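You operate a simulated robot arm through the tools that you are given. There is no shell and no other tool. Be economical: measure what you need, move in short steps, check, and stop when the job is done.

You are at the controls of a simulated two-armed robot. One attempt, no reset.

## Task
On the bed ledge, fold the grey cloth in half.

It is judged by the outcome, as a careful person would: the job done as asked, and still so three seconds after it is handed in. It fails if anything else is knocked over, pushed out of place, dropped, spilled or broken. Flat cloth is picked up by pressing the open fingertips on it (5 to 10 N) and closing them slowly along it; thin cloth reads only 2 to 8 mm in the jaws.

## Robot
Two 7-joint arms with two-finger parallel grippers on one trunk, on a base that drives. Base frame: it is fixed to the floor where the robot stands at the start and does not move with it; the origin is under the middle of the robot, x ahead of it, y to its left, z up. Lengths are in m, angles in degrees, forces in N, time in s.
The left shoulder is at the start at [0.07, 0.134, 1.076], the right one opposite. Places, roughly: bed ledge [0.5, -0.2, 0.8]. Payload 1.57 kg a hand.
The TCP of each hand is the grasp point between the finger pads, 0.03 m short of the fingertips. In the tool frame z runs along the fingers and y along their closing line. Largest opening 0.08 m; finger width 0.017, thickness 0.012; the body of the gripper, 0.04 by 0.082 m, starts 0.08 m behind the TCP.
Orientation is told as [roll, pitch, yaw] about the base's x, y, z axes, in that order, counted from this pose: with the fingers straight down and closing along the base's y, the tool's x points along the base's -x, its y along +y and its z along -z.

## Interface
- The arms move only by the tool arm_command. It takes "left_targets", "right_targets" or both (then of equal length, played together; a hand with none holds still); each is a list of rows, each a list of 7 numbers: the closure in counts, from 0 (fully open) to 255 (shut), then the shift along the tool's x, y, z in m, then the turn, a rotation vector about the tool's x, y, z in degrees. In form: [[grip, x, y, z, rx, ry, rz], ...]. A call has 1 to 12 rows; each row shifts and turns the commanded pose from where the row before left it, along the tool's axes as they then stand. Each row takes 0.2 s and may step no farther than 0.05 m and 8.6 degrees from the row before; otherwise, or with a gripper value out of range, the whole call is refused. Where a pose cannot be reached the arm comes as near as it can. A force on the tool above 40 N (or 10 N above the force at the start of the call, whichever is more), or a blocked arm, ends the call early, and 0.2 s more pass. The fingers move at their own pace (about 0.153 m/s each) and stop on an object; they squeeze with about 23 N. The grip force told is the motor's: it shows also when the fingers shut on nothing. Time passes only in rows, and 0.2 s behind the last, so rows that do not move let the fingers close. The reply holds the time, the measured pose of the TCP, the force on the tool along the base axes, the opening and the grip force, in the units named above and with some noise, and new pictures: "pictures" is both (left out), scene, wrist or none (wrist: the cameras of the hands that moved).
- Cameras (640 x 400 px; columns grow to the right, rows downward): "scene" is now at [0.1259, 0.0068, 1.2845]; the picture's right is [0.11, -0.99, 0.00], its down [-0.77, -0.08, -0.63] and it looks along [0.63, 0.07, -0.77] (base axes); focal length 260 px, centre (320, 200). "left" rides on the left gripper at [0.072, 0.007, -0.122] in its tool frame; the picture's right is [-0.09, 1.00, 0.00], its down [-0.84, -0.08, -0.54] and it looks along [-0.54, -0.05, 0.84] (tool axes); focal length 238 px, centre (320, 200). "right" rides on the right gripper at [0.072, -0.007, -0.122] in its tool frame; the picture's right is [0.09, 1.00, 0.00], its down [-0.84, 0.08, -0.54] and it looks along [-0.54, 0.05, 0.84] (tool axes); focal length 238 px, centre (320, 200). There is no depth. A picture from a camera that has moved, and an enlarged one, comes with that camera's place and axes in the base frame and with its lens.
- lift_body(by): slides the trunk up (or, below 0, down) by that many m; the arms and the scene camera ride with it, the base frame stays. It gives what a move gives, with no picture.
- base_move(legs): drives the robot by 1 to 6 legs, each [ahead, left, turn to the left] in m, m and degrees, along the robot's own axes; the way and the turn of a leg run together, so that a leg with both is an arc; at most 1.5 m and 180 degrees a leg. The arms and the cameras ride along, it lands a little off, and it stops where it bumps. It gives what a move gives, and a new picture of the scene camera.
- turn_head(pan, tilt): turns the head with the scene camera to pan (to the left, within 86 degrees either way) and tilt (down, from -29 to 69), counted from straight ahead of the robot. It gives what a move gives, and a new picture of the scene camera.
- enlarge(camera, box): a new picture of the part [left, top, right, bottom] of that camera's present view, enlarged. The clock stands still meanwhile.
- finish_job(): hands the job in; it is judged then, once.

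Work in short steps. Places have to be worked out from the pictures, the camera data and where the tool is seen: move nearer, look again, correct. Check each grasp and each placing, and mend what went wrong. You have 120 turns and 170 pictures in all, those below and enlarged ones among them. Open the grippers and draw the arms clear of the work before you hand the job in, unless the task says otherwise; then end with one line.

The tools are called after "Request:" by a JSON object that holds its "fn" and its "kwargs". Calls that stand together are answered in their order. arm_command: Moves the arms, as the interface text tells. Its arguments: {"type":"object","properties":{"left_targets":{"type":"array"},"right_targets":{"type":"array"},"pictures":{"type":"string","enum":["both","scene","wrist","none"]}},"required":[]} The other tools are called the same way: lift_body (by) slides the trunk up or down; base_move (legs) drives the base; turn_head (pan, tilt) turns the head that bears the scene camera; enlarge (camera, box) takes an enlarged picture of a part of a camera's view; finish_job () hands the job in.

At the start:

```text
time: 0.0
left_tool_pos: [0.4745, 0.1503, 0.9624]
left_ee_rot: [0.0, 0.1, 0.0]
left_ft_force: [0.0, -0.3, 0.1]
left_grip_width: 0.08
left_grasp_force: 0.1
right_tool_pos: [0.4186, -0.1711, 0.9892]
right_ee_rot: [0.0, 0.0, -0.1]
right_ft_force: [-0.4, 0.8, -0.3]
right_grip_width: 0.08
right_grasp_force: 0.1
trunk travel left (down, up): [-0.65, 0.29]
robot x, y, heading: [-0.005, 0.0016, 0.0]
head pan, tilt: [6.1, 50.8]
```

scene: 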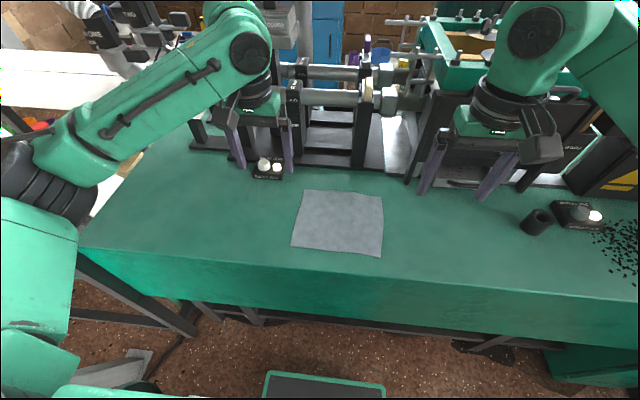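
right: 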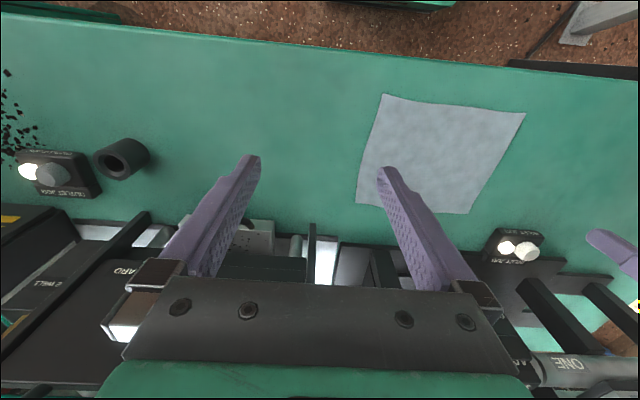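
left: 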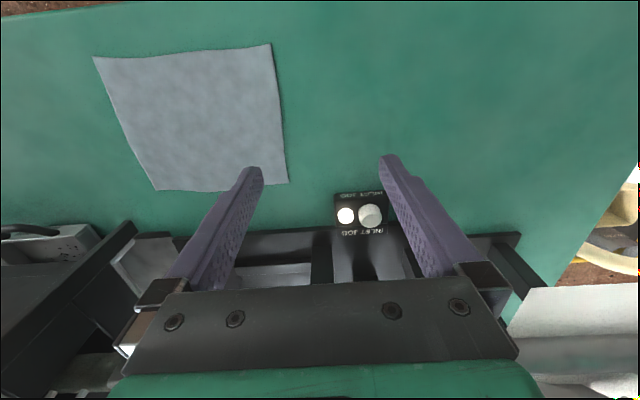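

The cloth appears to lie at z≈0.78, with x 0.395–0.566 and y ±0.10. I'll grip the rear corners and fold towards the robot, so first I bring both hands above those corners, half open.

Request:
{"fn": "arm_command", "kwargs": {"left_targets": [[128, -0.016, -0.0156, 0.016, 0, 0, 0], [128, -0.016, -0.0156, 0.016, 0, 0, 0], [128, -0.016, -0.0156, 0.016, 0, 0, 0], [128, -0.016, -0.0156, 0.016, 0, 0, 0], [128, -0.016, -0.0156, 0.016, 0, 0, 0]], "right_targets": [[128, -0.0272, 0.0192, 0.0218, 0, 0, 0], [128, -0.0272, 0.0192, 0.0218, 0, 0, 0], [128, -0.0272, 0.0192, 0.0218, 0, 0, 0], [128, -0.0272, 0.0192, 0.0218, 0, 0, 0], [128, -0.0272, 0.0192, 0.0218, 0, 0, 0]]}}

```text
time: 1.2
left_tool_pos: [0.5562, 0.0699, 0.8792]
left_ee_rot: [0.0, 0.1, 0.1]
left_ft_force: [-0.1, -0.7, -0.9]
left_grip_width: 0.0399
left_grasp_force: 0.0
right_tool_pos: [0.5561, -0.0749, 0.8786]
right_ee_rot: [-0.1, 0.1, 0.1]
right_ft_force: [-0.2, -0.4, -0.4]
right_grip_width: 0.0398
right_grasp_force: 0.2
trunk travel left (down, up): [-0.65, 0.29]
robot x, y, heading: [0.0007, -0.0017, 0.1]
head pan, tilt: [6.1, 50.8]
camera scene: at [0.1275, 0.0072, 1.2844], right [0.11, -0.99, 0.0], down [-0.77, -0.08, -0.63], along [0.63, 0.07, -0.78], focal length 260 px, centre (320, 200)
camera right: at [0.4833, -0.082, 1.0008], right [-0.09, 1.0, 0.0], down [0.84, 0.08, 0.54], along [0.54, 0.05, -0.84], focal length 238 px, centre (320, 200)
camera left: at [0.4836, 0.0761, 1.0022], right [0.09, 1.0, 0.0], down [0.84, -0.08, 0.54], along [0.54, -0.05, -0.84], focal length 238 px, centre (320, 200)
```

scene: 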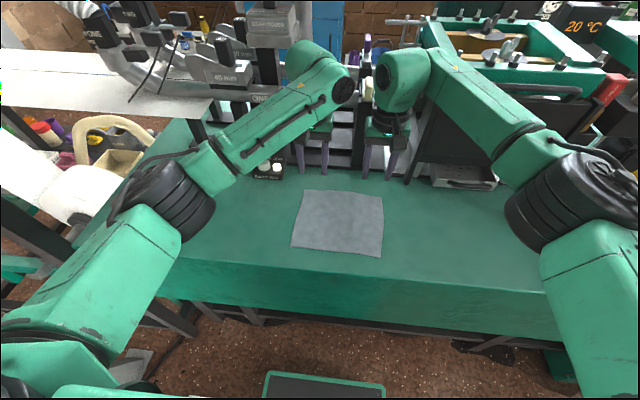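
right: 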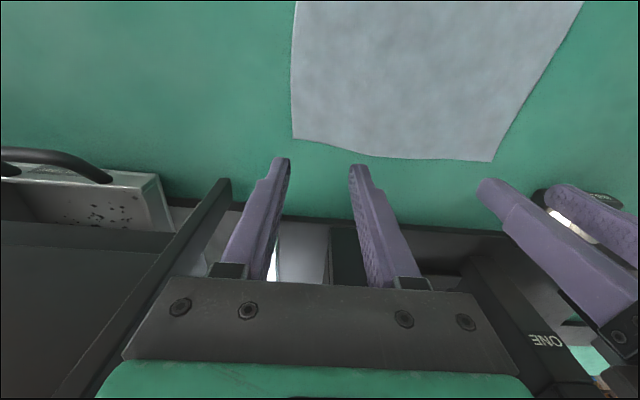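
left: 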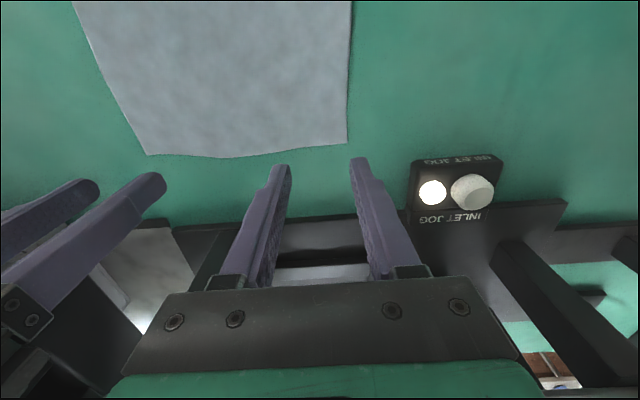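

The corners come out at A(0.561, 0.095) and B(0.556, -0.100), with the surface near z 0.785. I'll shift slightly inwards and descend to just above the cloth.

Request:
{"fn": "arm_command", "kwargs": {"left_targets": [[128, 0.007, -0.008, 0.0, 0, 0, 0], [128, 0, 0, 0.027, 0, 0, 0], [128, 0, 0, 0.025, 0, 0, 0]], "right_targets": [[128, 0.008, 0.008, 0.0, 0, 0, 0], [128, 0, 0, 0.027, 0, 0, 0], [128, 0, 0, 0.025, 0, 0, 0]], "pictures": "wrist"}}

```text
time: 2.0
left_tool_pos: [0.5475, 0.0622, 0.8277]
left_ee_rot: [0.0, 0.0, 0.0]
left_ft_force: [-0.8, 0.7, -0.9]
left_grip_width: 0.0398
left_grasp_force: 0.0
right_tool_pos: [0.5465, -0.0663, 0.8282]
right_ee_rot: [0.0, -0.1, 0.1]
right_ft_force: [0.6, 0.3, 0.4]
right_grip_width: 0.0397
right_grasp_force: 0.1
trunk travel left (down, up): [-0.65, 0.29]
robot x, y, heading: [0.0, -0.0009, -0.0]
head pan, tilt: [6.1, 50.8]
camera right: at [0.4745, -0.0748, 0.9507], right [-0.09, 1.0, 0.0], down [0.84, 0.08, 0.54], along [0.54, 0.05, -0.84], focal length 238 px, centre (320, 200)
camera left: at [0.4749, 0.0682, 0.9504], right [0.09, 1.0, 0.0], down [0.84, -0.08, 0.54], along [0.54, -0.05, -0.84], focal length 238 px, centre (320, 200)
```

right: 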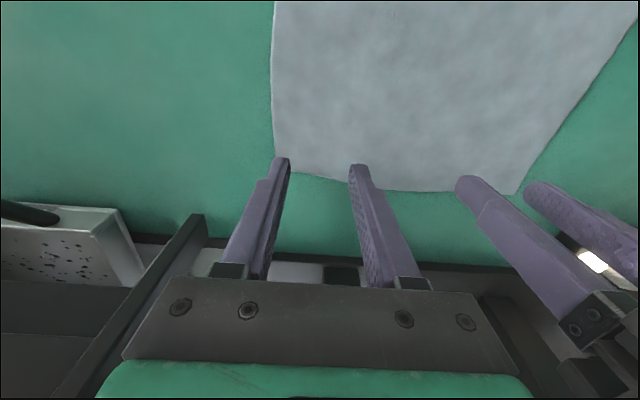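
left: 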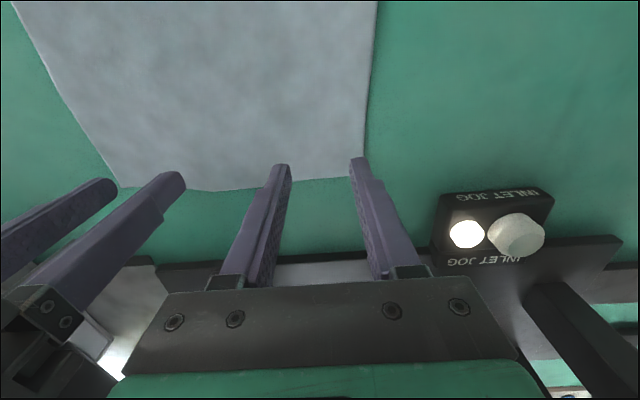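

The tips look to be about 1 cm above the cloth, just inside the rear corners. I descend in small steps and watch the force.

Request:
{"fn": "arm_command", "kwargs": {"left_targets": [[128, 0, 0, 0.005, 0, 0, 0], [128, 0, 0, 0.004, 0, 0, 0], [128, 0, 0, 0, 0, 0, 0]], "right_targets": [[128, 0, 0, 0.005, 0, 0, 0], [128, 0, 0, 0.004, 0, 0, 0], [128, 0, 0, 0, 0, 0, 0]], "pictures": "none"}}

```text
time: 2.8
left_tool_pos: [0.5489, 0.0626, 0.8204]
left_ee_rot: [-0.1, 0.1, 0.0]
left_ft_force: [-0.8, -0.3, -0.2]
left_grip_width: 0.0399
left_grasp_force: 0.0
right_tool_pos: [0.5464, -0.0671, 0.8197]
right_ee_rot: [0.0, -0.1, 0.1]
right_ft_force: [0.0, -0.2, -0.5]
right_grip_width: 0.0397
right_grasp_force: 0.1
trunk travel left (down, up): [-0.65, 0.29]
robot x, y, heading: [-0.0005, -0.0022, -0.0]
head pan, tilt: [6.1, 50.8]
```

No contact yet, so I continue down.

Request:
{"fn": "arm_command", "kwargs": {"left_targets": [[128, 0, 0, 0.003, 0, 0, 0], [128, 0, 0, 0.003, 0, 0, 0], [128, 0, 0, 0, 0, 0, 0]], "right_targets": [[128, 0, 0, 0.003, 0, 0, 0], [128, 0, 0, 0.003, 0, 0, 0], [128, 0, 0, 0, 0, 0, 0]], "pictures": "none"}}

```text
time: 3.6
left_tool_pos: [0.5472, 0.0632, 0.8138]
left_ee_rot: [0.0, 0.1, 0.1]
left_ft_force: [-0.6, -0.4, 0.0]
left_grip_width: 0.0399
left_grasp_force: 0.0
right_tool_pos: [0.547, -0.0678, 0.8126]
right_ee_rot: [0.0, 0.0, 0.0]
right_ft_force: [-0.1, -0.3, -0.3]
right_grip_width: 0.0399
right_grasp_force: 0.1
trunk travel left (down, up): [-0.65, 0.29]
robot x, y, heading: [0.0018, -0.0015, -0.1]
head pan, tilt: [6.1, 50.8]
```

Still free, so I go lower with a picture.

Request:
{"fn": "arm_command", "kwargs": {"left_targets": [[128, 0, 0, 0.003, 0, 0, 0], [128, 0, 0, 0.002, 0, 0, 0], [128, 0, 0, 0, 0, 0, 0]], "right_targets": [[128, 0, 0, 0.003, 0, 0, 0], [128, 0, 0, 0.002, 0, 0, 0], [128, 0, 0, 0, 0, 0, 0]], "pictures": "wrist"}}

```text
time: 4.4
left_tool_pos: [0.5457, 0.0629, 0.8124]
left_ee_rot: [-0.1, -0.2, 0.0]
left_ft_force: [0.8, 0.3, 2.7]
left_grip_width: 0.0396
left_grasp_force: 0.0
right_tool_pos: [0.5456, -0.0675, 0.8102]
right_ee_rot: [0.1, -0.2, -0.1]
right_ft_force: [3.8, -2.1, 21.8]
right_grip_width: 0.0399
right_grasp_force: 0.2
trunk travel left (down, up): [-0.65, 0.29]
robot x, y, heading: [-0.0023, -0.002, -0.3]
head pan, tilt: [6.1, 50.8]
camera right: at [0.4722, -0.0745, 0.9338], right [-0.09, 1.0, 0.0], down [0.83, 0.08, 0.55], along [0.54, 0.05, -0.84], focal length 238 px, centre (320, 200)
camera left: at [0.4724, 0.0687, 0.9331], right [0.09, 1.0, 0.0], down [0.84, -0.08, 0.54], along [0.54, -0.05, -0.84], focal length 238 px, centre (320, 200)
```

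right: 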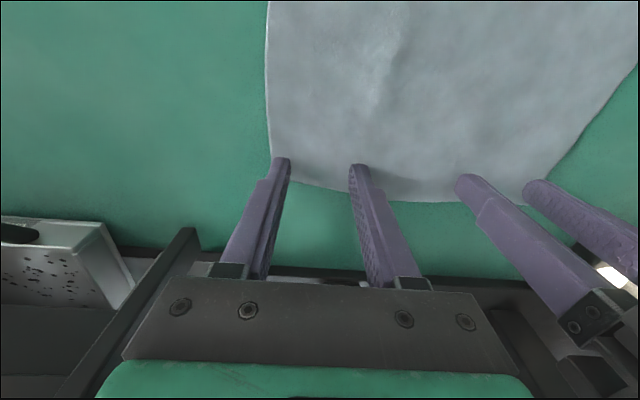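
left: 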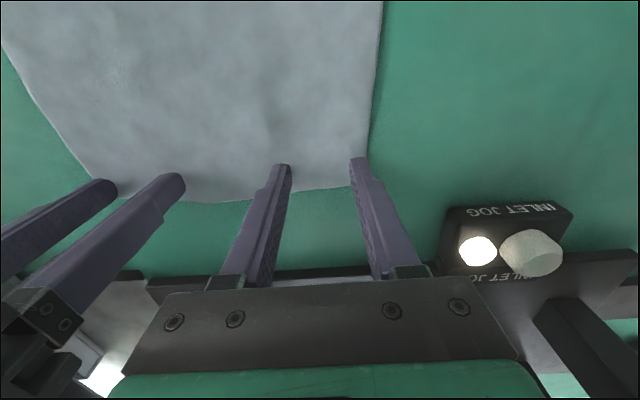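

Contact: the right hand reads 22 N, which is too hard, and the left 3 N. I balance them with sub-millimetre shifts.

Request:
{"fn": "arm_command", "kwargs": {"left_targets": [[128, 0, 0, 0.0006, 0, 0, 0], [128, 0, 0, 0, 0, 0, 0]], "right_targets": [[128, 0, 0, -0.0013, 0, 0, 0], [128, 0, 0, 0, 0, 0, 0]], "pictures": "none"}}

```text
time: 5.0
left_tool_pos: [0.5466, 0.0626, 0.8115]
left_ee_rot: [-0.1, -0.2, 0.0]
left_ft_force: [0.1, -0.8, 11.3]
left_grip_width: 0.0396
left_grasp_force: 0.1
right_tool_pos: [0.544, -0.0662, 0.8114]
right_ee_rot: [0.0, -0.2, -0.1]
right_ft_force: [3.3, -0.6, 16.4]
right_grip_width: 0.0398
right_grasp_force: 0.0
trunk travel left (down, up): [-0.65, 0.29]
robot x, y, heading: [-0.0023, 0.0031, -0.3]
head pan, tilt: [6.1, 50.8]
```

Now 11 N and 16 N. I ease the right hand up a little more and close both slowly along the cloth.

Request:
{"fn": "arm_command", "kwargs": {"left_targets": [[128, 0, 0, -0.0002, 0, 0, 0], [140, 0, 0, 0, 0, 0, 0], [152, 0, 0, 0, 0, 0, 0], [164, 0, 0, 0, 0, 0, 0], [176, 0, 0, 0, 0, 0, 0], [188, 0, 0, 0, 0, 0, 0], [200, 0, 0, 0, 0, 0, 0], [212, 0, 0, 0, 0, 0, 0], [224, 0, 0, 0, 0, 0, 0], [240, 0, 0, 0, 0, 0, 0], [255, 0, 0, 0, 0, 0, 0], [255, 0, 0, 0, 0, 0, 0]], "right_targets": [[128, 0, 0, -0.0009, 0, 0, 0], [140, 0, 0, 0, 0, 0, 0], [152, 0, 0, 0, 0, 0, 0], [164, 0, 0, 0, 0, 0, 0], [176, 0, 0, 0, 0, 0, 0], [188, 0, 0, 0, 0, 0, 0], [200, 0, 0, 0, 0, 0, 0], [212, 0, 0, 0, 0, 0, 0], [224, 0, 0, 0, 0, 0, 0], [240, 0, 0, 0, 0, 0, 0], [255, 0, 0, 0, 0, 0, 0], [255, 0, 0, 0, 0, 0, 0]], "pictures": "wrist"}}

```text
time: 7.6
left_tool_pos: [0.5461, 0.0631, 0.8114]
left_ee_rot: [0.1, -0.2, 0.1]
left_ft_force: [0.8, 1.2, 20.9]
left_grip_width: 0.0066
left_grasp_force: 22.7
right_tool_pos: [0.5428, -0.067, 0.812]
right_ee_rot: [-0.1, -0.2, 0.0]
right_ft_force: [0.7, -0.5, 1.6]
right_grip_width: 0.0
right_grasp_force: 20.9
trunk travel left (down, up): [-0.65, 0.29]
robot x, y, heading: [0.0013, -0.0024, 0.0]
head pan, tilt: [6.1, 50.8]
camera right: at [0.4711, -0.0749, 0.9346], right [-0.09, 1.0, 0.0], down [0.84, 0.08, 0.54], along [0.54, 0.05, -0.84], focal length 238 px, centre (320, 200)
camera left: at [0.4723, 0.0684, 0.9329], right [0.09, 1.0, 0.0], down [0.84, -0.08, 0.54], along [0.54, -0.05, -0.84], focal length 238 px, centre (320, 200)
```

right: 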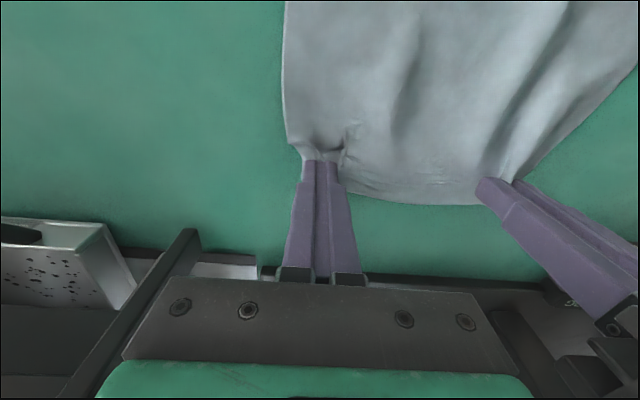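
left: 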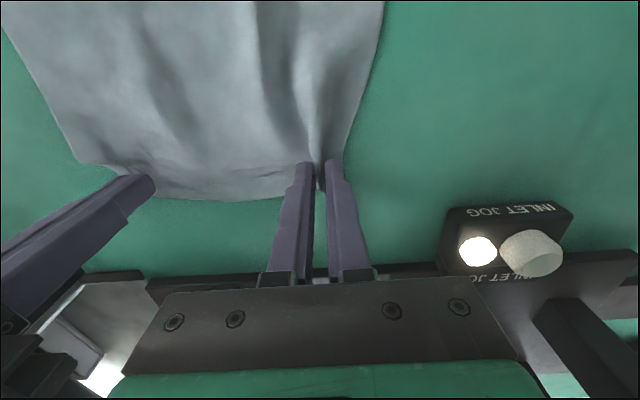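

The left hand holds the cloth at 6.6 mm; the right slipped and shut on nothing. I lift the right hand slightly, reopen it, shift it 5 mm inward from the edge and press again.

Request:
{"fn": "arm_command", "kwargs": {"right_targets": [[255, 0, 0, -0.012, 0, 0, 0], [128, 0.005, 0, 0, 0, 0, 0], [128, 0, 0.0, 0, 0, 0, 0], [128, 0, 0, 0.009, 0, 0, 0], [128, 0, 0, 0.002, 0, 0, 0], [128, 0, 0, 0, 0, 0, 0]], "pictures": "wrist"}}

```text
time: 9.0
left_tool_pos: [0.5457, 0.0623, 0.812]
left_ee_rot: [0.0, -0.2, 0.1]
left_ft_force: [2.1, 1.0, 23.1]
left_grip_width: 0.0064
left_grasp_force: 22.7
right_tool_pos: [0.5394, -0.0674, 0.8134]
right_ee_rot: [0.0, -0.2, 0.0]
right_ft_force: [0.6, 0.4, -0.1]
right_grip_width: 0.0395
right_grasp_force: 0.1
trunk travel left (down, up): [-0.65, 0.29]
robot x, y, heading: [0.0004, -0.0011, 0.0]
head pan, tilt: [6.1, 50.8]
camera right: at [0.4666, -0.075, 0.9358], right [-0.09, 1.0, 0.0], down [0.83, 0.08, 0.54], along [0.54, 0.05, -0.84], focal length 238 px, centre (320, 200)
```

right: 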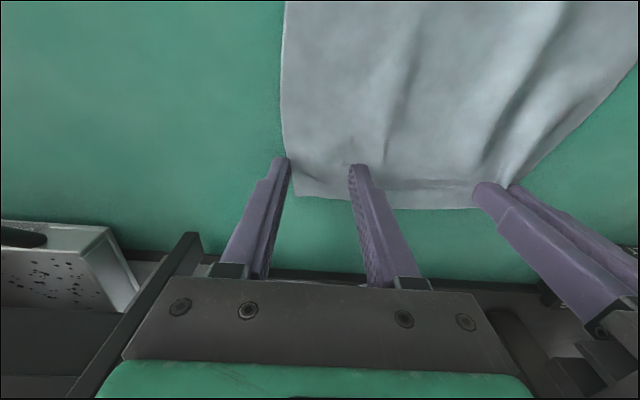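

The right outer finger sits on the side edge. I shift 11 mm inward and press.

Request:
{"fn": "arm_command", "kwargs": {"right_targets": [[128, 0, 0.011, -0.003, 0, 0, 0], [128, 0, 0, 0.003, 0, 0, 0], [128, 0, 0, 0.002, 0, 0, 0], [128, 0, 0, 0, 0, 0, 0]], "pictures": "wrist"}}

```text
time: 10.0
left_tool_pos: [0.5462, 0.062, 0.8108]
left_ee_rot: [0.0, -0.2, 0.2]
left_ft_force: [3.0, 1.7, 22.2]
left_grip_width: 0.0067
left_grasp_force: 23.6
right_tool_pos: [0.5403, -0.0557, 0.8118]
right_ee_rot: [0.0, -0.3, 0.1]
right_ft_force: [0.4, -0.7, 3.2]
right_grip_width: 0.0399
right_grasp_force: 0.1
trunk travel left (down, up): [-0.65, 0.29]
robot x, y, heading: [0.0004, -0.0019, 0.0]
head pan, tilt: [6.1, 50.8]
camera right: at [0.4664, -0.0637, 0.9342], right [-0.09, 1.0, 0.0], down [0.83, 0.08, 0.55], along [0.54, 0.05, -0.84], focal length 238 px, centre (320, 200)
```

right: 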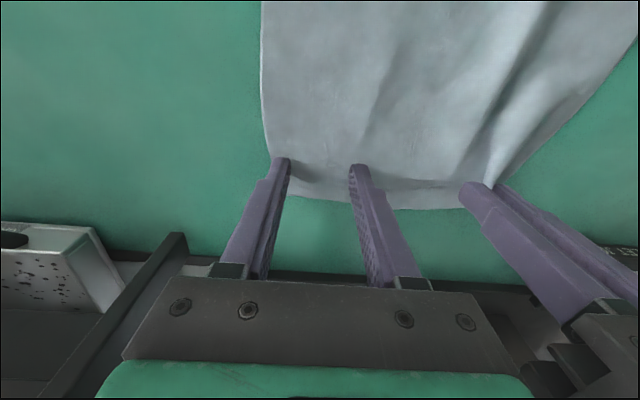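

Both right fingertips are now on the cloth at 3 N. I press about 1 mm more and close slowly, pressing slightly deeper as it closes.

Request:
{"fn": "arm_command", "kwargs": {"right_targets": [[128, 0, 0, 0.0008, 0, 0, 0], [140, 0, 0, 0, 0, 0, 0], [152, 0, 0, 0, 0, 0, 0], [164, 0, 0, 0.0002, 0, 0, 0], [176, 0, 0, 0, 0, 0, 0], [188, 0, 0, 0.0002, 0, 0, 0], [200, 0, 0, 0, 0, 0, 0], [212, 0, 0, 0, 0, 0, 0], [224, 0, 0, 0, 0, 0, 0], [240, 0, 0, 0, 0, 0, 0], [255, 0, 0, 0, 0, 0, 0], [255, 0, 0, 0, 0, 0, 0]], "pictures": "wrist"}}

```text
time: 12.6
left_tool_pos: [0.5436, 0.0624, 0.812]
left_ee_rot: [0.0, -0.2, 0.0]
left_ft_force: [1.1, -2.4, 4.1]
left_grip_width: 0.0065
left_grasp_force: 23.2
right_tool_pos: [0.538, -0.0561, 0.8115]
right_ee_rot: [0.0, -0.4, 0.0]
right_ft_force: [0.8, -2.1, 29.6]
right_grip_width: 0.006
right_grasp_force: 22.6
trunk travel left (down, up): [-0.65, 0.29]
robot x, y, heading: [0.0002, 0.0015, -0.1]
head pan, tilt: [6.1, 50.8]
camera right: at [0.4652, -0.064, 0.9338], right [-0.09, 1.0, 0.0], down [0.83, 0.08, 0.55], along [0.54, 0.05, -0.84], focal length 238 px, centre (320, 200)
```

right: 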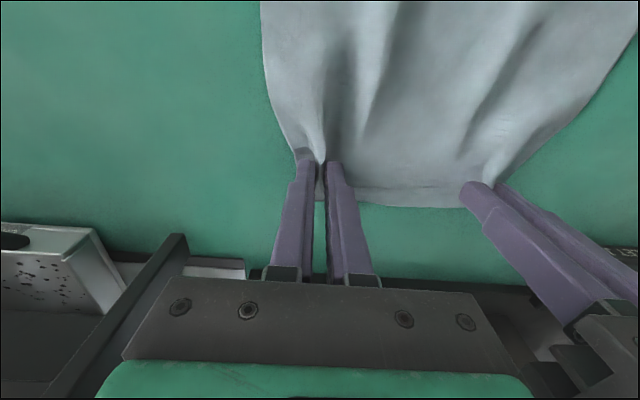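

Both hands now hold the cloth (6.5 and 6.0 mm). I start the fold arc, up and towards the robot while tilting the fingers forward, and check after two steps.

Request:
{"fn": "arm_command", "kwargs": {"left_targets": [[255, 0.0092, 0, -0.0247, 0, -8, 0], [255, 0.0162, 0, -0.0216, 0, -8, 0], [255, 0, 0, 0, 0, 0, 0]], "right_targets": [[255, 0.0092, 0, -0.0247, 0, -8, 0], [255, 0.0162, 0, -0.0216, 0, -8, 0], [255, 0, 0, 0, 0, 0, 0]]}}

```text
time: 13.4
left_tool_pos: [0.5217, 0.0636, 0.8515]
left_ee_rot: [0.0, -16.0, 0.1]
left_ft_force: [0.3, -0.8, -0.8]
left_grip_width: 0.0064
left_grasp_force: 22.7
right_tool_pos: [0.5143, -0.0556, 0.8505]
right_ee_rot: [-0.1, -15.9, 0.0]
right_ft_force: [0.2, 0.4, -0.4]
right_grip_width: 0.0061
right_grasp_force: 23.3
trunk travel left (down, up): [-0.65, 0.29]
robot x, y, heading: [0.0014, 0.0023, -0.2]
head pan, tilt: [6.1, 50.8]
camera scene: at [0.1286, 0.0069, 1.2841], right [0.11, -0.99, 0.0], down [-0.77, -0.08, -0.63], along [0.63, 0.07, -0.78], focal length 260 px, centre (320, 200)
camera right: at [0.4109, -0.0638, 0.9495], right [-0.09, 1.0, -0.03], down [0.66, 0.08, 0.75], along [0.75, 0.05, -0.66], focal length 238 px, centre (320, 200)
camera left: at [0.418, 0.0691, 0.9488], right [0.09, 1.0, 0.02], down [0.66, -0.08, 0.75], along [0.75, -0.05, -0.66], focal length 238 px, centre (320, 200)
```

scene: 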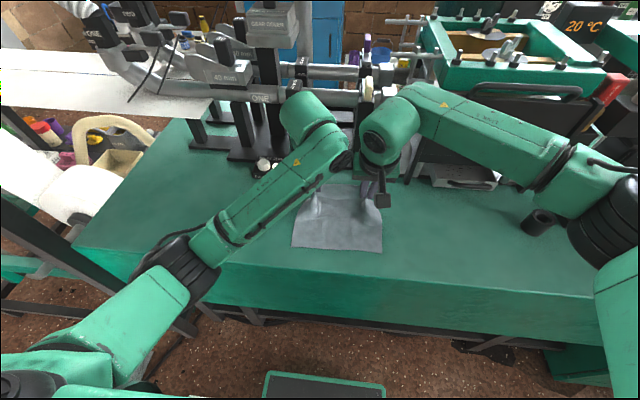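
right: 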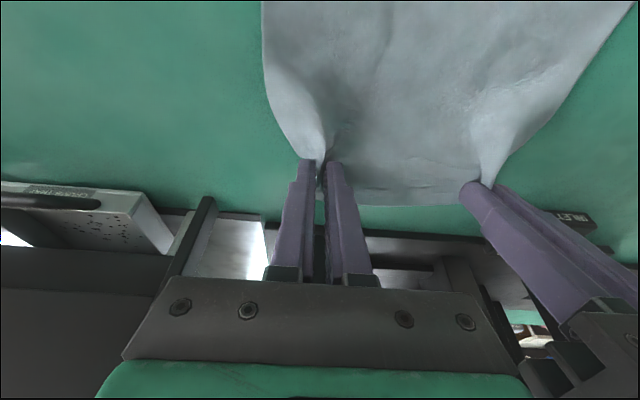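
left: 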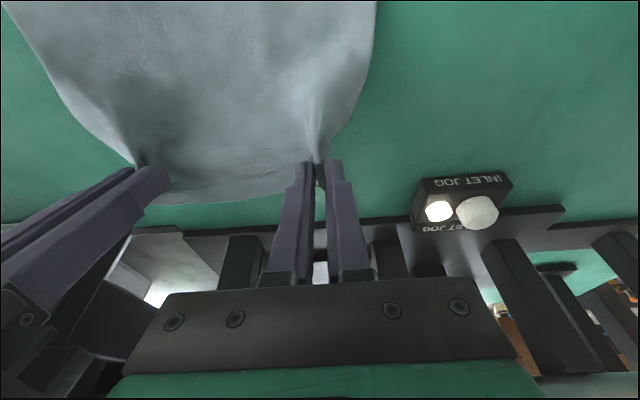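

Both corners are up and the front half hasn't moved. I continue over the top of the arc.

Request:
{"fn": "arm_command", "kwargs": {"left_targets": [[255, 0.0206, 0, -0.0149, 0, -8, 0], [255, 0.0213, 0, -0.0105, 0, -8, 0], [255, 0.0227, 0, -0.0078, 0, -8, 0], [255, 0, 0, 0, 0, 0, 0]], "right_targets": [[255, 0.0206, 0, -0.0149, 0, -8, 0], [255, 0.0213, 0, -0.0105, 0, -8, 0], [255, 0.0227, 0, -0.0078, 0, -8, 0], [255, 0, 0, 0, 0, 0, 0]]}}

```text
time: 14.4
left_tool_pos: [0.449, 0.0613, 0.8563]
left_ee_rot: [0.0, -40.0, 0.1]
left_ft_force: [0.8, -0.6, 0.4]
left_grip_width: 0.0062
left_grasp_force: 23.3
right_tool_pos: [0.4424, -0.0548, 0.8551]
right_ee_rot: [0.1, -39.9, -0.1]
right_ft_force: [0.5, 0.0, -1.0]
right_grip_width: 0.0056
right_grasp_force: 23.2
trunk travel left (down, up): [-0.65, 0.29]
robot x, y, heading: [-0.0027, 0.0018, -0.0]
head pan, tilt: [6.1, 50.8]
camera scene: at [0.1271, 0.0065, 1.2844], right [0.11, -0.99, 0.0], down [-0.77, -0.08, -0.63], along [0.63, 0.07, -0.78], focal length 260 px, centre (320, 200)
camera right: at [0.3089, -0.0638, 0.9039], right [-0.07, 1.0, -0.06], down [0.29, 0.08, 0.95], along [0.95, 0.05, -0.3], focal length 238 px, centre (320, 200)
camera left: at [0.3145, 0.0685, 0.9034], right [0.07, 1.0, 0.06], down [0.29, -0.08, 0.95], along [0.95, -0.05, -0.3], focal length 238 px, centre (320, 200)
```

scene: 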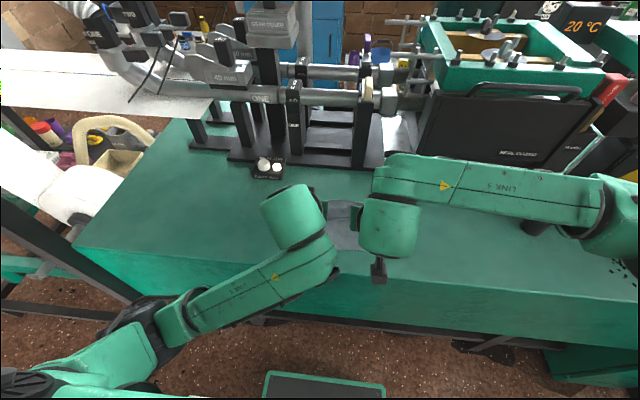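
right: 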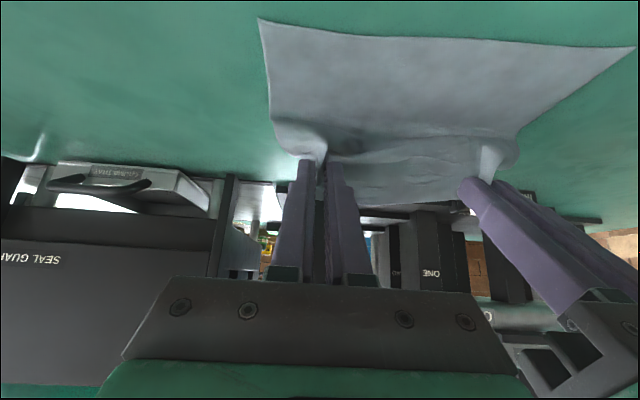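
left: 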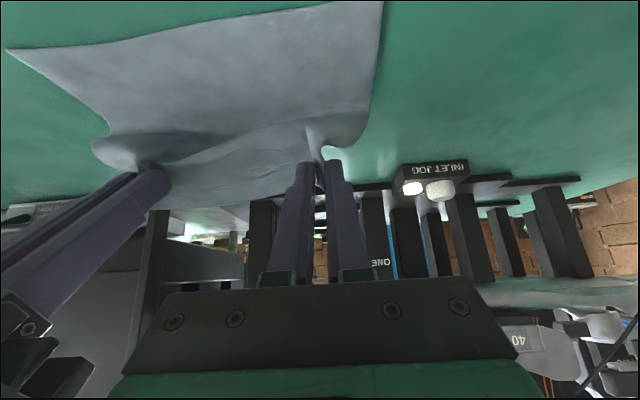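

The grip is sound, and the front corners remain at x≈0.395. To make the free edge lie outwards, I tilt the fingers further towards horizontal while moving on slowly; the hands will be off the front of the ledge.

Request:
{"fn": "arm_command", "kwargs": {"left_targets": [[255, 0.0111, 0, -0.0055, 0, -8, 0], [255, 0.011, 0, -0.0057, 0, -8, 0], [255, 0.0109, 0, -0.006, 0, -8, 0], [255, 0.0116, 0, -0.006, 0, -8, 0], [255, 0, 0, 0, 0, 0, 0]], "right_targets": [[255, 0.0111, 0, -0.0055, 0, -8, 0], [255, 0.011, 0, -0.0057, 0, -8, 0], [255, 0.0109, 0, -0.006, 0, -8, 0], [255, 0.0116, 0, -0.006, 0, -8, 0], [255, 0, 0, 0, 0, 0, 0]]}}

```text
time: 15.6
left_tool_pos: [0.4039, 0.0613, 0.8363]
left_ee_rot: [0.0, -72.0, -0.1]
left_ft_force: [1.1, -1.3, 0.2]
left_grip_width: 0.0065
left_grasp_force: 22.7
right_tool_pos: [0.3976, -0.0584, 0.8352]
right_ee_rot: [0.3, -72.1, -0.3]
right_ft_force: [0.6, 0.5, -0.7]
right_grip_width: 0.0058
right_grasp_force: 23.2
trunk travel left (down, up): [-0.65, 0.29]
robot x, y, heading: [0.002, 0.0017, 0.1]
head pan, tilt: [6.1, 50.8]
camera scene: at [0.1263, 0.0049, 1.2845], right [0.11, -0.99, 0.0], down [-0.77, -0.08, -0.63], along [0.63, 0.07, -0.77], focal length 260 px, centre (320, 200)
camera right: at [0.2587, -0.065, 0.8054], right [-0.03, 1.0, -0.09], down [-0.26, 0.08, 0.96], along [0.97, 0.05, 0.26], focal length 238 px, centre (320, 200)
camera left: at [0.2648, 0.0674, 0.805], right [0.03, 1.0, 0.09], down [-0.26, -0.08, 0.96], along [0.97, -0.05, 0.25], focal length 238 px, centre (320, 200)
```

scene: 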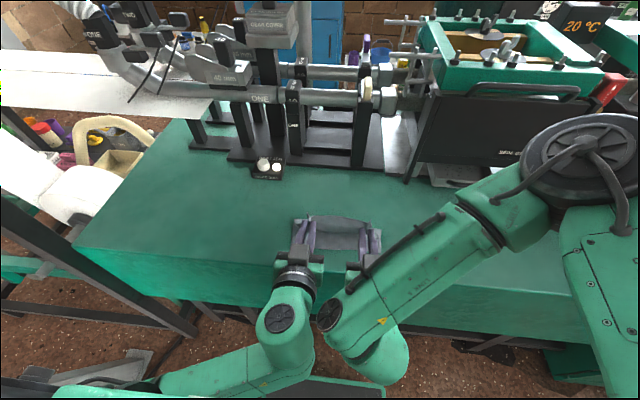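
right: 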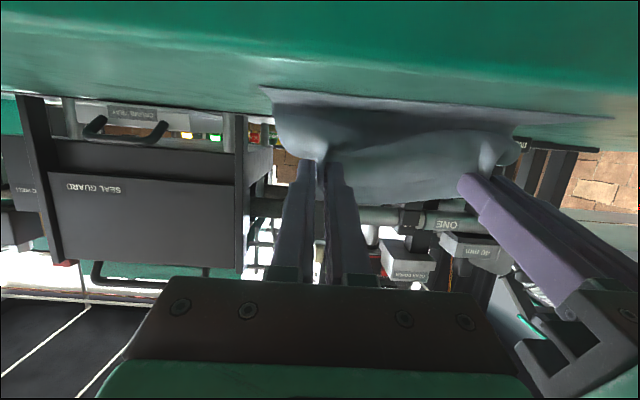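
left: 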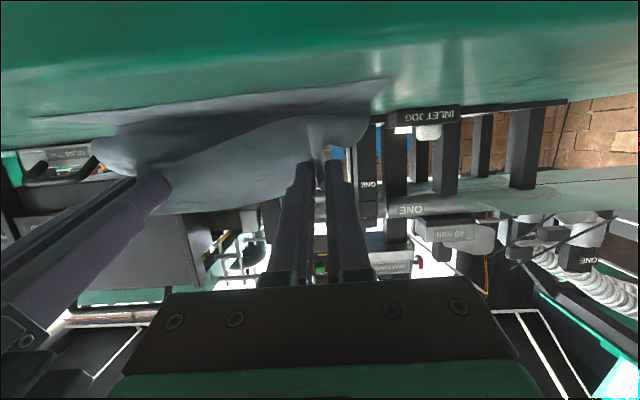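

The arms take the tilt well and the fold is forming cleanly. I tilt to near horizontal and lower towards the front edge.

Request:
{"fn": "arm_command", "kwargs": {"left_targets": [[255, 0.0156, 0, -0.0087, 0, -8, 0], [255, 0.0158, 0, -0.0078, 0, -8, 0], [255, 0.0082, 0, -0.0035, 0, 0, 0], [255, 0, 0, 0, 0, 0, 0]], "right_targets": [[255, 0.0143, 0, -0.0049, 0, -8, 0], [255, 0.015, 0, -0.0034, 0, -8, 0], [255, 0.0081, 0, -0.0017, 0, 0, 0], [255, 0, 0, 0, 0, 0, 0]], "pictures": "none"}}

Request:
{"fn": "enlarge", "kwargs": {"camera": "scene", "box": [240, 180, 440, 305]}}

```text
time: 16.6
left_tool_pos: [0.3761, 0.0638, 0.7988]
left_ee_rot: [10.4, -87.8, -10.5]
left_ft_force: [0.5, 0.7, 0.1]
left_grip_width: 0.0061
left_grasp_force: 23.1
right_tool_pos: [0.3947, -0.042, 0.8152]
right_ee_rot: [-1.8, -87.8, 1.8]
right_ft_force: [-0.2, 0.1, 0.7]
right_grip_width: 0.0054
right_grasp_force: 23.1
right hand out of reach, approached as far as the arm can: row 2, 3
trunk travel left (down, up): [-0.65, 0.29]
robot x, y, heading: [0.0022, 0.0018, 0.1]
head pan, tilt: [6.1, 50.8]
```

```text
3.20 times, centred on (340, 242) of scene
camera zoom: at [0.1256, 0.0075, 1.2845], right [0.11, -0.99, 0.0], down [-0.77, -0.08, -0.63], along [0.63, 0.07, -0.77], focal length 831 px, centre (256, 64)
```

zoom: 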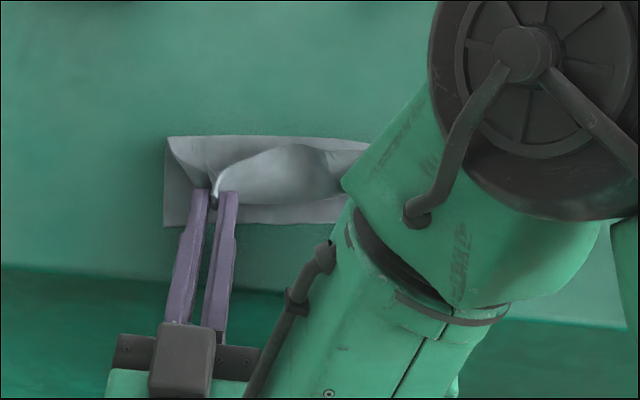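

The left hand is placed well, but the right hand ran out of reach near 88° and drifted inward. I take the right tilt back to about 72° and look again.

Request:
{"fn": "arm_command", "kwargs": {"right_targets": [[255, -0.006, 0, 0, 0, 8, 0], [255, -0.003, 0, 0, 0, 8, 0], [255, 0, 0, 0, 0, 0, 0]], "pictures": "wrist"}}

Request:
{"fn": "enlarge", "kwargs": {"camera": "scene", "box": [240, 180, 440, 305]}}

```text
time: 17.4
left_tool_pos: [0.3762, 0.062, 0.8022]
left_ee_rot: [-2.5, -88.1, 2.6]
left_ft_force: [-0.4, -0.7, 1.2]
left_grip_width: 0.0063
left_grasp_force: 22.8
right_tool_pos: [0.3952, -0.0415, 0.8248]
right_ee_rot: [0.1, -71.9, -0.1]
right_ft_force: [0.3, 0.1, 0.3]
right_grip_width: 0.0057
right_grasp_force: 22.4
trunk travel left (down, up): [-0.65, 0.29]
robot x, y, heading: [0.0028, -0.0012, 0.2]
head pan, tilt: [6.1, 50.8]
camera right: at [0.2563, -0.0484, 0.7959], right [-0.03, 1.0, -0.09], down [-0.26, 0.08, 0.96], along [0.97, 0.05, 0.25], focal length 238 px, centre (320, 200)
```

right: 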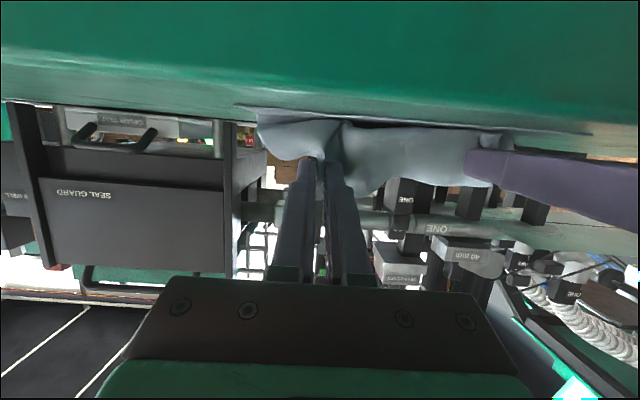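

```text
3.20 times, centred on (340, 242) of scene
camera zoom: at [0.1259, 0.007, 1.2845], right [0.11, -0.99, 0.0], down [-0.77, -0.08, -0.63], along [0.63, 0.07, -0.77], focal length 831 px, centre (256, 64)
```

zoom: 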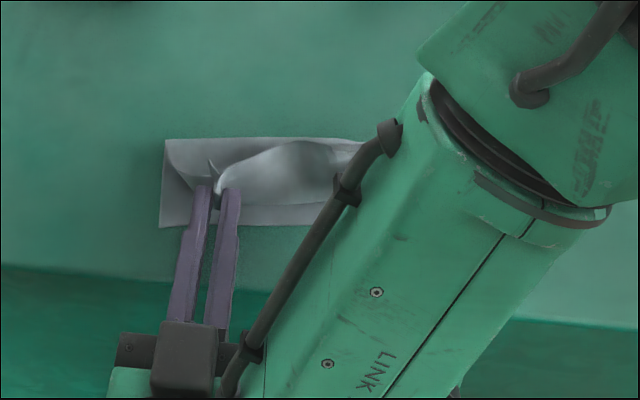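

Right is at (0.395, -0.042, 0.825). I move it back out to y≈-0.06 and down to the front edge.

Request:
{"fn": "arm_command", "kwargs": {"right_targets": [[255, 0, -0.018, 0, 0, 0, 0], [255, 0.011, 0, -0.004, 0, 0, 0], [255, 0.0085, 0, -0.0032, 0, 0, 0], [255, 0, 0, 0, 0, 0, 0]], "pictures": "both"}}

```text
time: 18.4
left_tool_pos: [0.3764, 0.0619, 0.8017]
left_ee_rot: [-1.1, -87.9, 1.1]
left_ft_force: [-0.2, -2.9, 0.9]
left_grip_width: 0.0063
left_grasp_force: 23.0
right_tool_pos: [0.3827, -0.0584, 0.8095]
right_ee_rot: [0.0, -72.0, 0.0]
right_ft_force: [0.1, 4.1, -0.2]
right_grip_width: 0.0058
right_grasp_force: 23.6
trunk travel left (down, up): [-0.65, 0.29]
robot x, y, heading: [0.0037, 0.0008, -0.1]
head pan, tilt: [6.1, 50.8]
camera scene: at [0.1258, 0.0068, 1.2845], right [0.11, -0.99, 0.0], down [-0.77, -0.08, -0.63], along [0.63, 0.07, -0.77], focal length 260 px, centre (320, 200)
camera right: at [0.2434, -0.0668, 0.7794], right [-0.03, 1.0, -0.09], down [-0.26, 0.08, 0.96], along [0.97, 0.05, 0.25], focal length 238 px, centre (320, 200)
```

scene: 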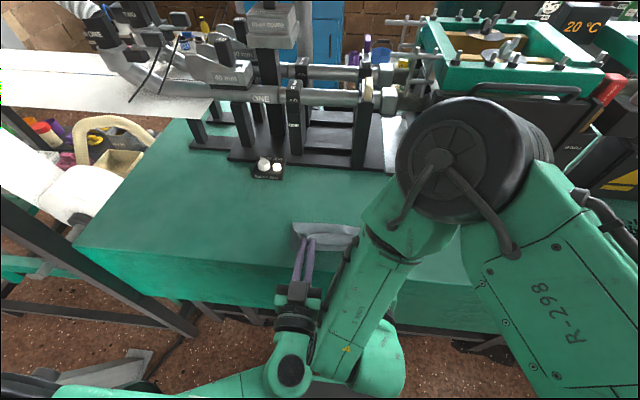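
right: 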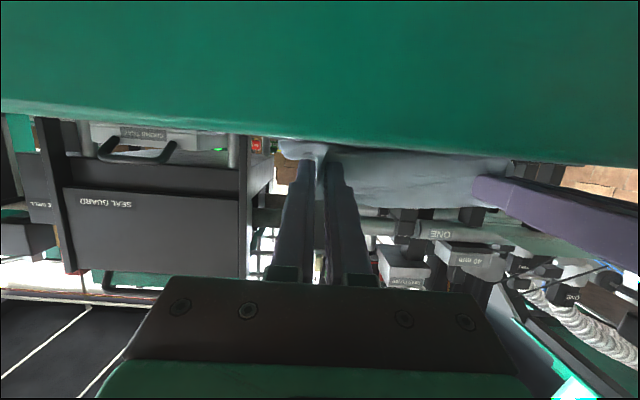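

The edge is taut between the hands (about 3–4 N sideways), with the tips about 1 cm above the lower layer. I lower both about 7 mm and look closely before releasing.

Request:
{"fn": "arm_command", "kwargs": {"left_targets": [[255, 0.004, -0.002, 0, 0, 0, 0], [255, 0.003, 0, 0, 0, 0, 0], [255, 0, 0, 0, 0, 0, 0]], "right_targets": [[255, 0.0035, 0.002, 0.001, 0, 0, 0], [255, 0.003, 0, 0.001, 0, 0, 0], [255, 0, 0, 0, 0, 0, 0]], "pictures": "none"}}

Request:
{"fn": "enlarge", "kwargs": {"camera": "scene", "box": [260, 200, 400, 288]}}

Request:
{"fn": "enlarge", "kwargs": {"camera": "left", "box": [0, 0, 640, 400]}}

```text
time: 19.2
left_tool_pos: [0.3767, 0.0616, 0.7952]
left_ee_rot: [-0.7, -88.0, 0.7]
left_ft_force: [-0.2, -0.5, -0.5]
left_grip_width: 0.0062
left_grasp_force: 22.8
right_tool_pos: [0.3819, -0.0574, 0.8033]
right_ee_rot: [0.0, -71.9, 0.0]
right_ft_force: [0.3, 0.7, 0.1]
right_grip_width: 0.0057
right_grasp_force: 22.8
trunk travel left (down, up): [-0.65, 0.29]
robot x, y, heading: [-0.0013, 0.0014, -0.2]
head pan, tilt: [6.1, 50.8]
```

```text
4.55 times, centred on (330, 244) of scene
camera zoom: at [0.1256, 0.0068, 1.2846], right [0.11, -0.99, 0.0], down [-0.77, -0.08, -0.63], along [0.63, 0.07, -0.77], focal length 1180 px, centre (274, 0)
```

zoom: 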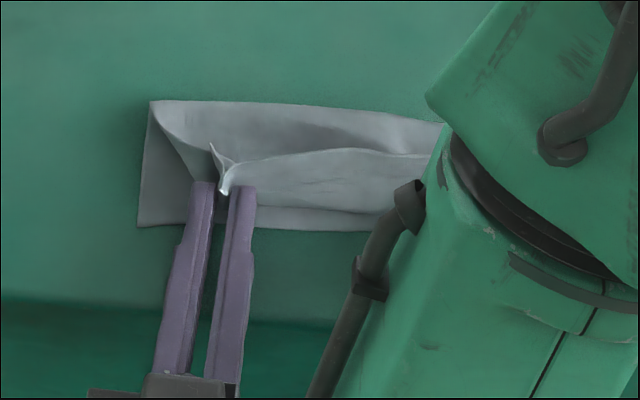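

```text
1.00 times, centred on (320, 200) of left
camera zoom: at [0.2503, 0.0667, 0.7276], right [0.0, 1.0, 0.09], down [-0.51, -0.08, 0.86], along [0.86, -0.05, 0.51], focal length 238 px, centre (320, 200)
```

zoom: 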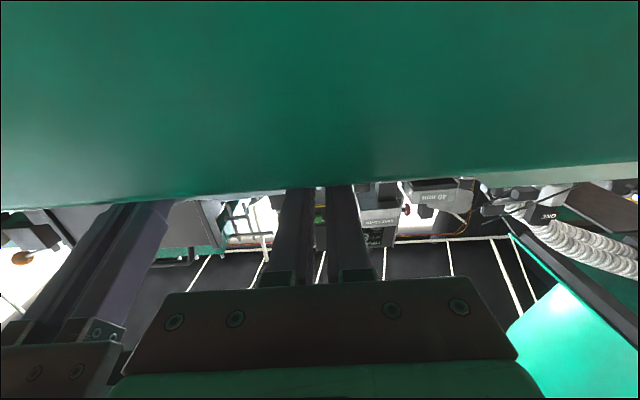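

The free edge stands up at the grips, so after release I'll sweep it forward with a fingertip. I open gently now and draw back about 3.5 cm.

Request:
{"fn": "arm_command", "kwargs": {"left_targets": [[220, 0, 0, 0, 0, 0, 0], [190, 0, 0, 0, 0, 0, 0], [160, 0, 0, 0, 0, 0, 0], [140, 0, 0, 0, 0, 0, 0], [140, 0, 0, -0.012, 0, 0, 0], [140, 0, 0, -0.012, 0, 0, 0], [140, 0, 0, -0.012, 0, 0, 0]], "right_targets": [[220, 0, 0, 0, 0, 0, 0], [190, 0, 0, 0, 0, 0, 0], [160, 0, 0, 0, 0, 0, 0], [140, 0, 0, 0, 0, 0, 0], [140, 0, 0, -0.012, 0, 0, 0], [140, 0, 0, -0.012, 0, 0, 0], [140, 0, 0, -0.012, 0, 0, 0]], "pictures": "none"}}

Request:
{"fn": "enlarge", "kwargs": {"camera": "scene", "box": [260, 200, 400, 288]}}

```text
time: 20.8
left_tool_pos: [0.3399, 0.0595, 0.7966]
left_ee_rot: [-1.3, -88.0, 1.4]
left_ft_force: [-0.4, -0.1, -0.2]
left_grip_width: 0.0362
left_grasp_force: 0.0
right_tool_pos: [0.3477, -0.0569, 0.8136]
right_ee_rot: [0.0, -72.0, 0.0]
right_ft_force: [-0.3, 0.0, 0.0]
right_grip_width: 0.0361
right_grasp_force: 0.1
trunk travel left (down, up): [-0.65, 0.29]
robot x, y, heading: [-0.0014, 0.0009, -0.2]
head pan, tilt: [6.1, 50.8]
```

```text
4.55 times, centred on (330, 244) of scene
camera zoom: at [0.1252, 0.0069, 1.2846], right [0.11, -0.99, 0.0], down [-0.77, -0.08, -0.63], along [0.63, 0.07, -0.77], focal length 1180 px, centre (274, 0)
```

zoom: 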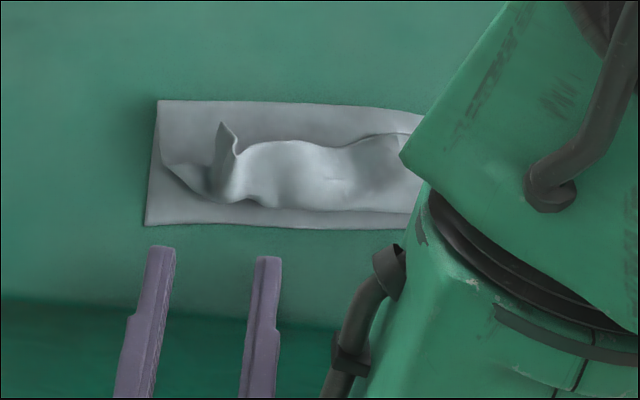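

The free edge flopped back on release, as feared. I raise both hands and untilt, moving them outwards for a clear view.

Request:
{"fn": "arm_command", "kwargs": {"left_targets": [[140, -0.025, 0, 0, 0, 8, 0], [140, -0.025, 0.01, 0, 0, 8, 0], [140, -0.025, 0.02, 0, 0, 8, 0], [140, -0.025, 0.03, -0.01, 0, 8, 0], [140, -0.015, 0.03, -0.02, 0, 8, 0], [140, 0, 0.03, -0.02, 0, 8, 0], [140, 0, 0.03, 0, 0, 8, 0], [140, 0, 0, 0, 0, 8, 0]], "right_targets": [[140, -0.025, 0, 0, 0, 8, 0], [140, -0.025, -0.01, 0, 0, 8, 0], [140, -0.025, -0.03, 0, 0, 8, 0], [140, -0.025, -0.03, -0.01, 0, 8, 0], [140, -0.015, -0.03, -0.02, 0, 8, 0], [140, 0, -0.03, -0.02, 0, 8, 0], [140, 0, -0.03, 0, 0, 8, 0], [140, 0, -0.03, 0, 0, 8, 0]]}}

Request:
{"fn": "enlarge", "kwargs": {"camera": "scene", "box": [260, 200, 400, 288]}}

```text
time: 22.1
left_tool_pos: [0.3448, 0.108, 0.8149]
left_ee_rot: [24.3, -44.1, -14.1]
left_ft_force: [0.1, -5.1, 10.8]
left_grip_width: 0.0385
left_grasp_force: 1.2
left hand out of reach, approached as far as the arm can: row 4, 5, 6
right_tool_pos: [0.3837, -0.1665, 0.936]
right_ee_rot: [0.1, -29.9, -0.5]
right_ft_force: [-0.1, 0.4, -0.2]
right_grip_width: 0.0358
right_grasp_force: 0.1
trunk travel left (down, up): [-0.65, 0.29]
robot x, y, heading: [-0.0021, 0.0013, 0.0]
head pan, tilt: [6.1, 50.8]
stopped in row 6 (left hand): the force on the tool passed its limit (the readings are from after the stop); the commanded pose is now the measured one
camera scene: at [0.1232, 0.0077, 1.2849], right [0.11, -0.99, 0.0], down [-0.77, -0.08, -0.63], along [0.63, 0.07, -0.77], focal length 260 px, centre (320, 200)
camera right: at [0.2605, -0.1728, 1.008], right [-0.07, 1.0, -0.04], down [0.46, 0.07, 0.89], along [0.89, 0.04, -0.46], focal length 238 px, centre (320, 200)
camera left: at [0.2059, 0.096, 0.8454], right [0.01, 0.93, 0.36], down [0.2, -0.35, 0.91], along [0.98, 0.06, -0.19], focal length 238 px, centre (320, 200)
```

scene: 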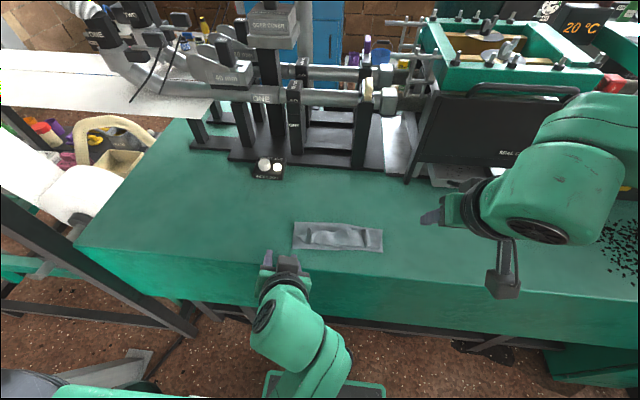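
right: 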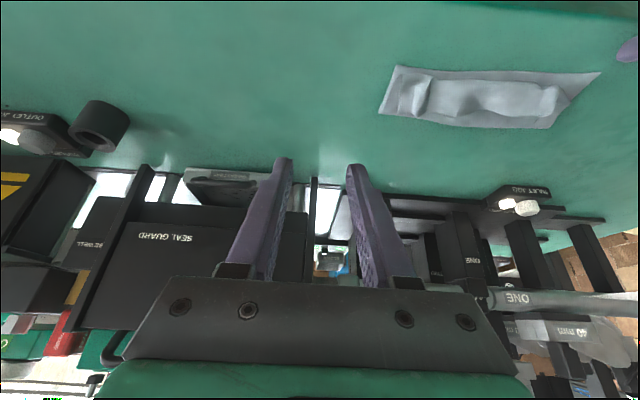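
left: 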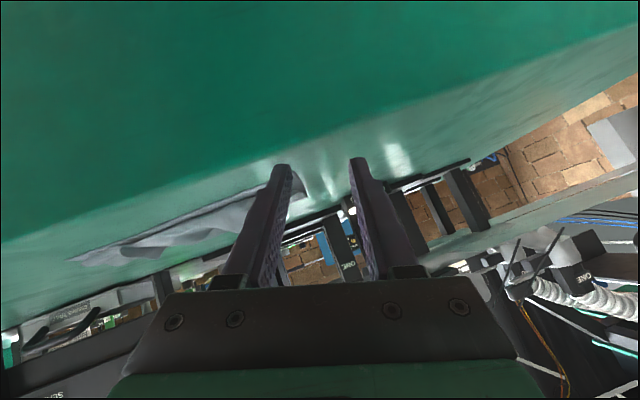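

```text
4.55 times, centred on (330, 244) of scene
camera zoom: at [0.1232, 0.0077, 1.2849], right [0.11, -0.99, 0.0], down [-0.77, -0.08, -0.63], along [0.63, 0.07, -0.77], focal length 1180 px, centre (274, 0)
```

zoom: 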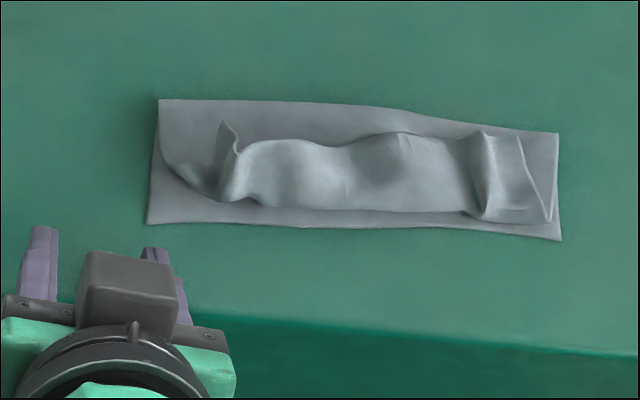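

Only the last ~2.5 cm of the top layer is folded back, with ridges where I gripped. The left hand is touching the ledge's front edge, so I lift it clear first.

Request:
{"fn": "arm_command", "kwargs": {"left_targets": [[140, -0.02, 0, -0.02, 0, 0, 0], [140, -0.02, 0, -0.02, 0, 0, 0], [140, -0.02, 0, -0.02, 0, 0, 0], [140, -0.02, 0, -0.02, 0, 0, 0], [140, 0, 0, 0, 0, 0, 0]], "pictures": "none"}}

```text
time: 22.9
left_tool_pos: [0.3432, 0.132, 0.8346]
left_ee_rot: [40.8, -33.2, -23.4]
left_ft_force: [0.2, -0.2, 1.1]
left_grip_width: 0.0362
left_grasp_force: 0.0
right_tool_pos: [0.3886, -0.1656, 0.9357]
right_ee_rot: [0.0, -29.6, -0.5]
right_ft_force: [0.0, 0.8, 0.6]
right_grip_width: 0.0362
right_grasp_force: 0.1
trunk travel left (down, up): [-0.65, 0.29]
robot x, y, heading: [-0.0001, -0.0029, -0.0]
head pan, tilt: [6.1, 50.8]
stopped in row 4 (left hand): the arm was blocked; the commanded pose is now the measured one
```

The left arm is blocked, so I look at how it stands.

Request:
{"fn": "turn_head", "kwargs": {"pan": 20, "tilt": 60}}

```text
time: 23.7
left_tool_pos: [0.3424, 0.1311, 0.834]
left_ee_rot: [40.7, -33.1, -23.3]
left_ft_force: [0.5, 0.1, 0.9]
left_grip_width: 0.0364
left_grasp_force: 0.0
right_tool_pos: [0.389, -0.1635, 0.9353]
right_ee_rot: [0.0, -29.7, -0.3]
right_ft_force: [0.3, -0.2, -0.1]
right_grip_width: 0.0362
right_grasp_force: 0.1
trunk travel left (down, up): [-0.65, 0.29]
robot x, y, heading: [-0.0029, -0.0025, -0.0]
head pan, tilt: [20.0, 60.0]
camera scene: at [0.1153, 0.0252, 1.2726], right [0.34, -0.94, 0.0], down [-0.81, -0.3, -0.5], along [0.47, 0.17, -0.87], focal length 260 px, centre (320, 200)
```

scene: 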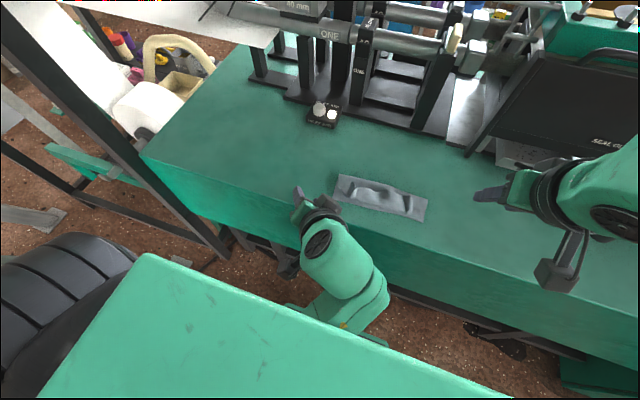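

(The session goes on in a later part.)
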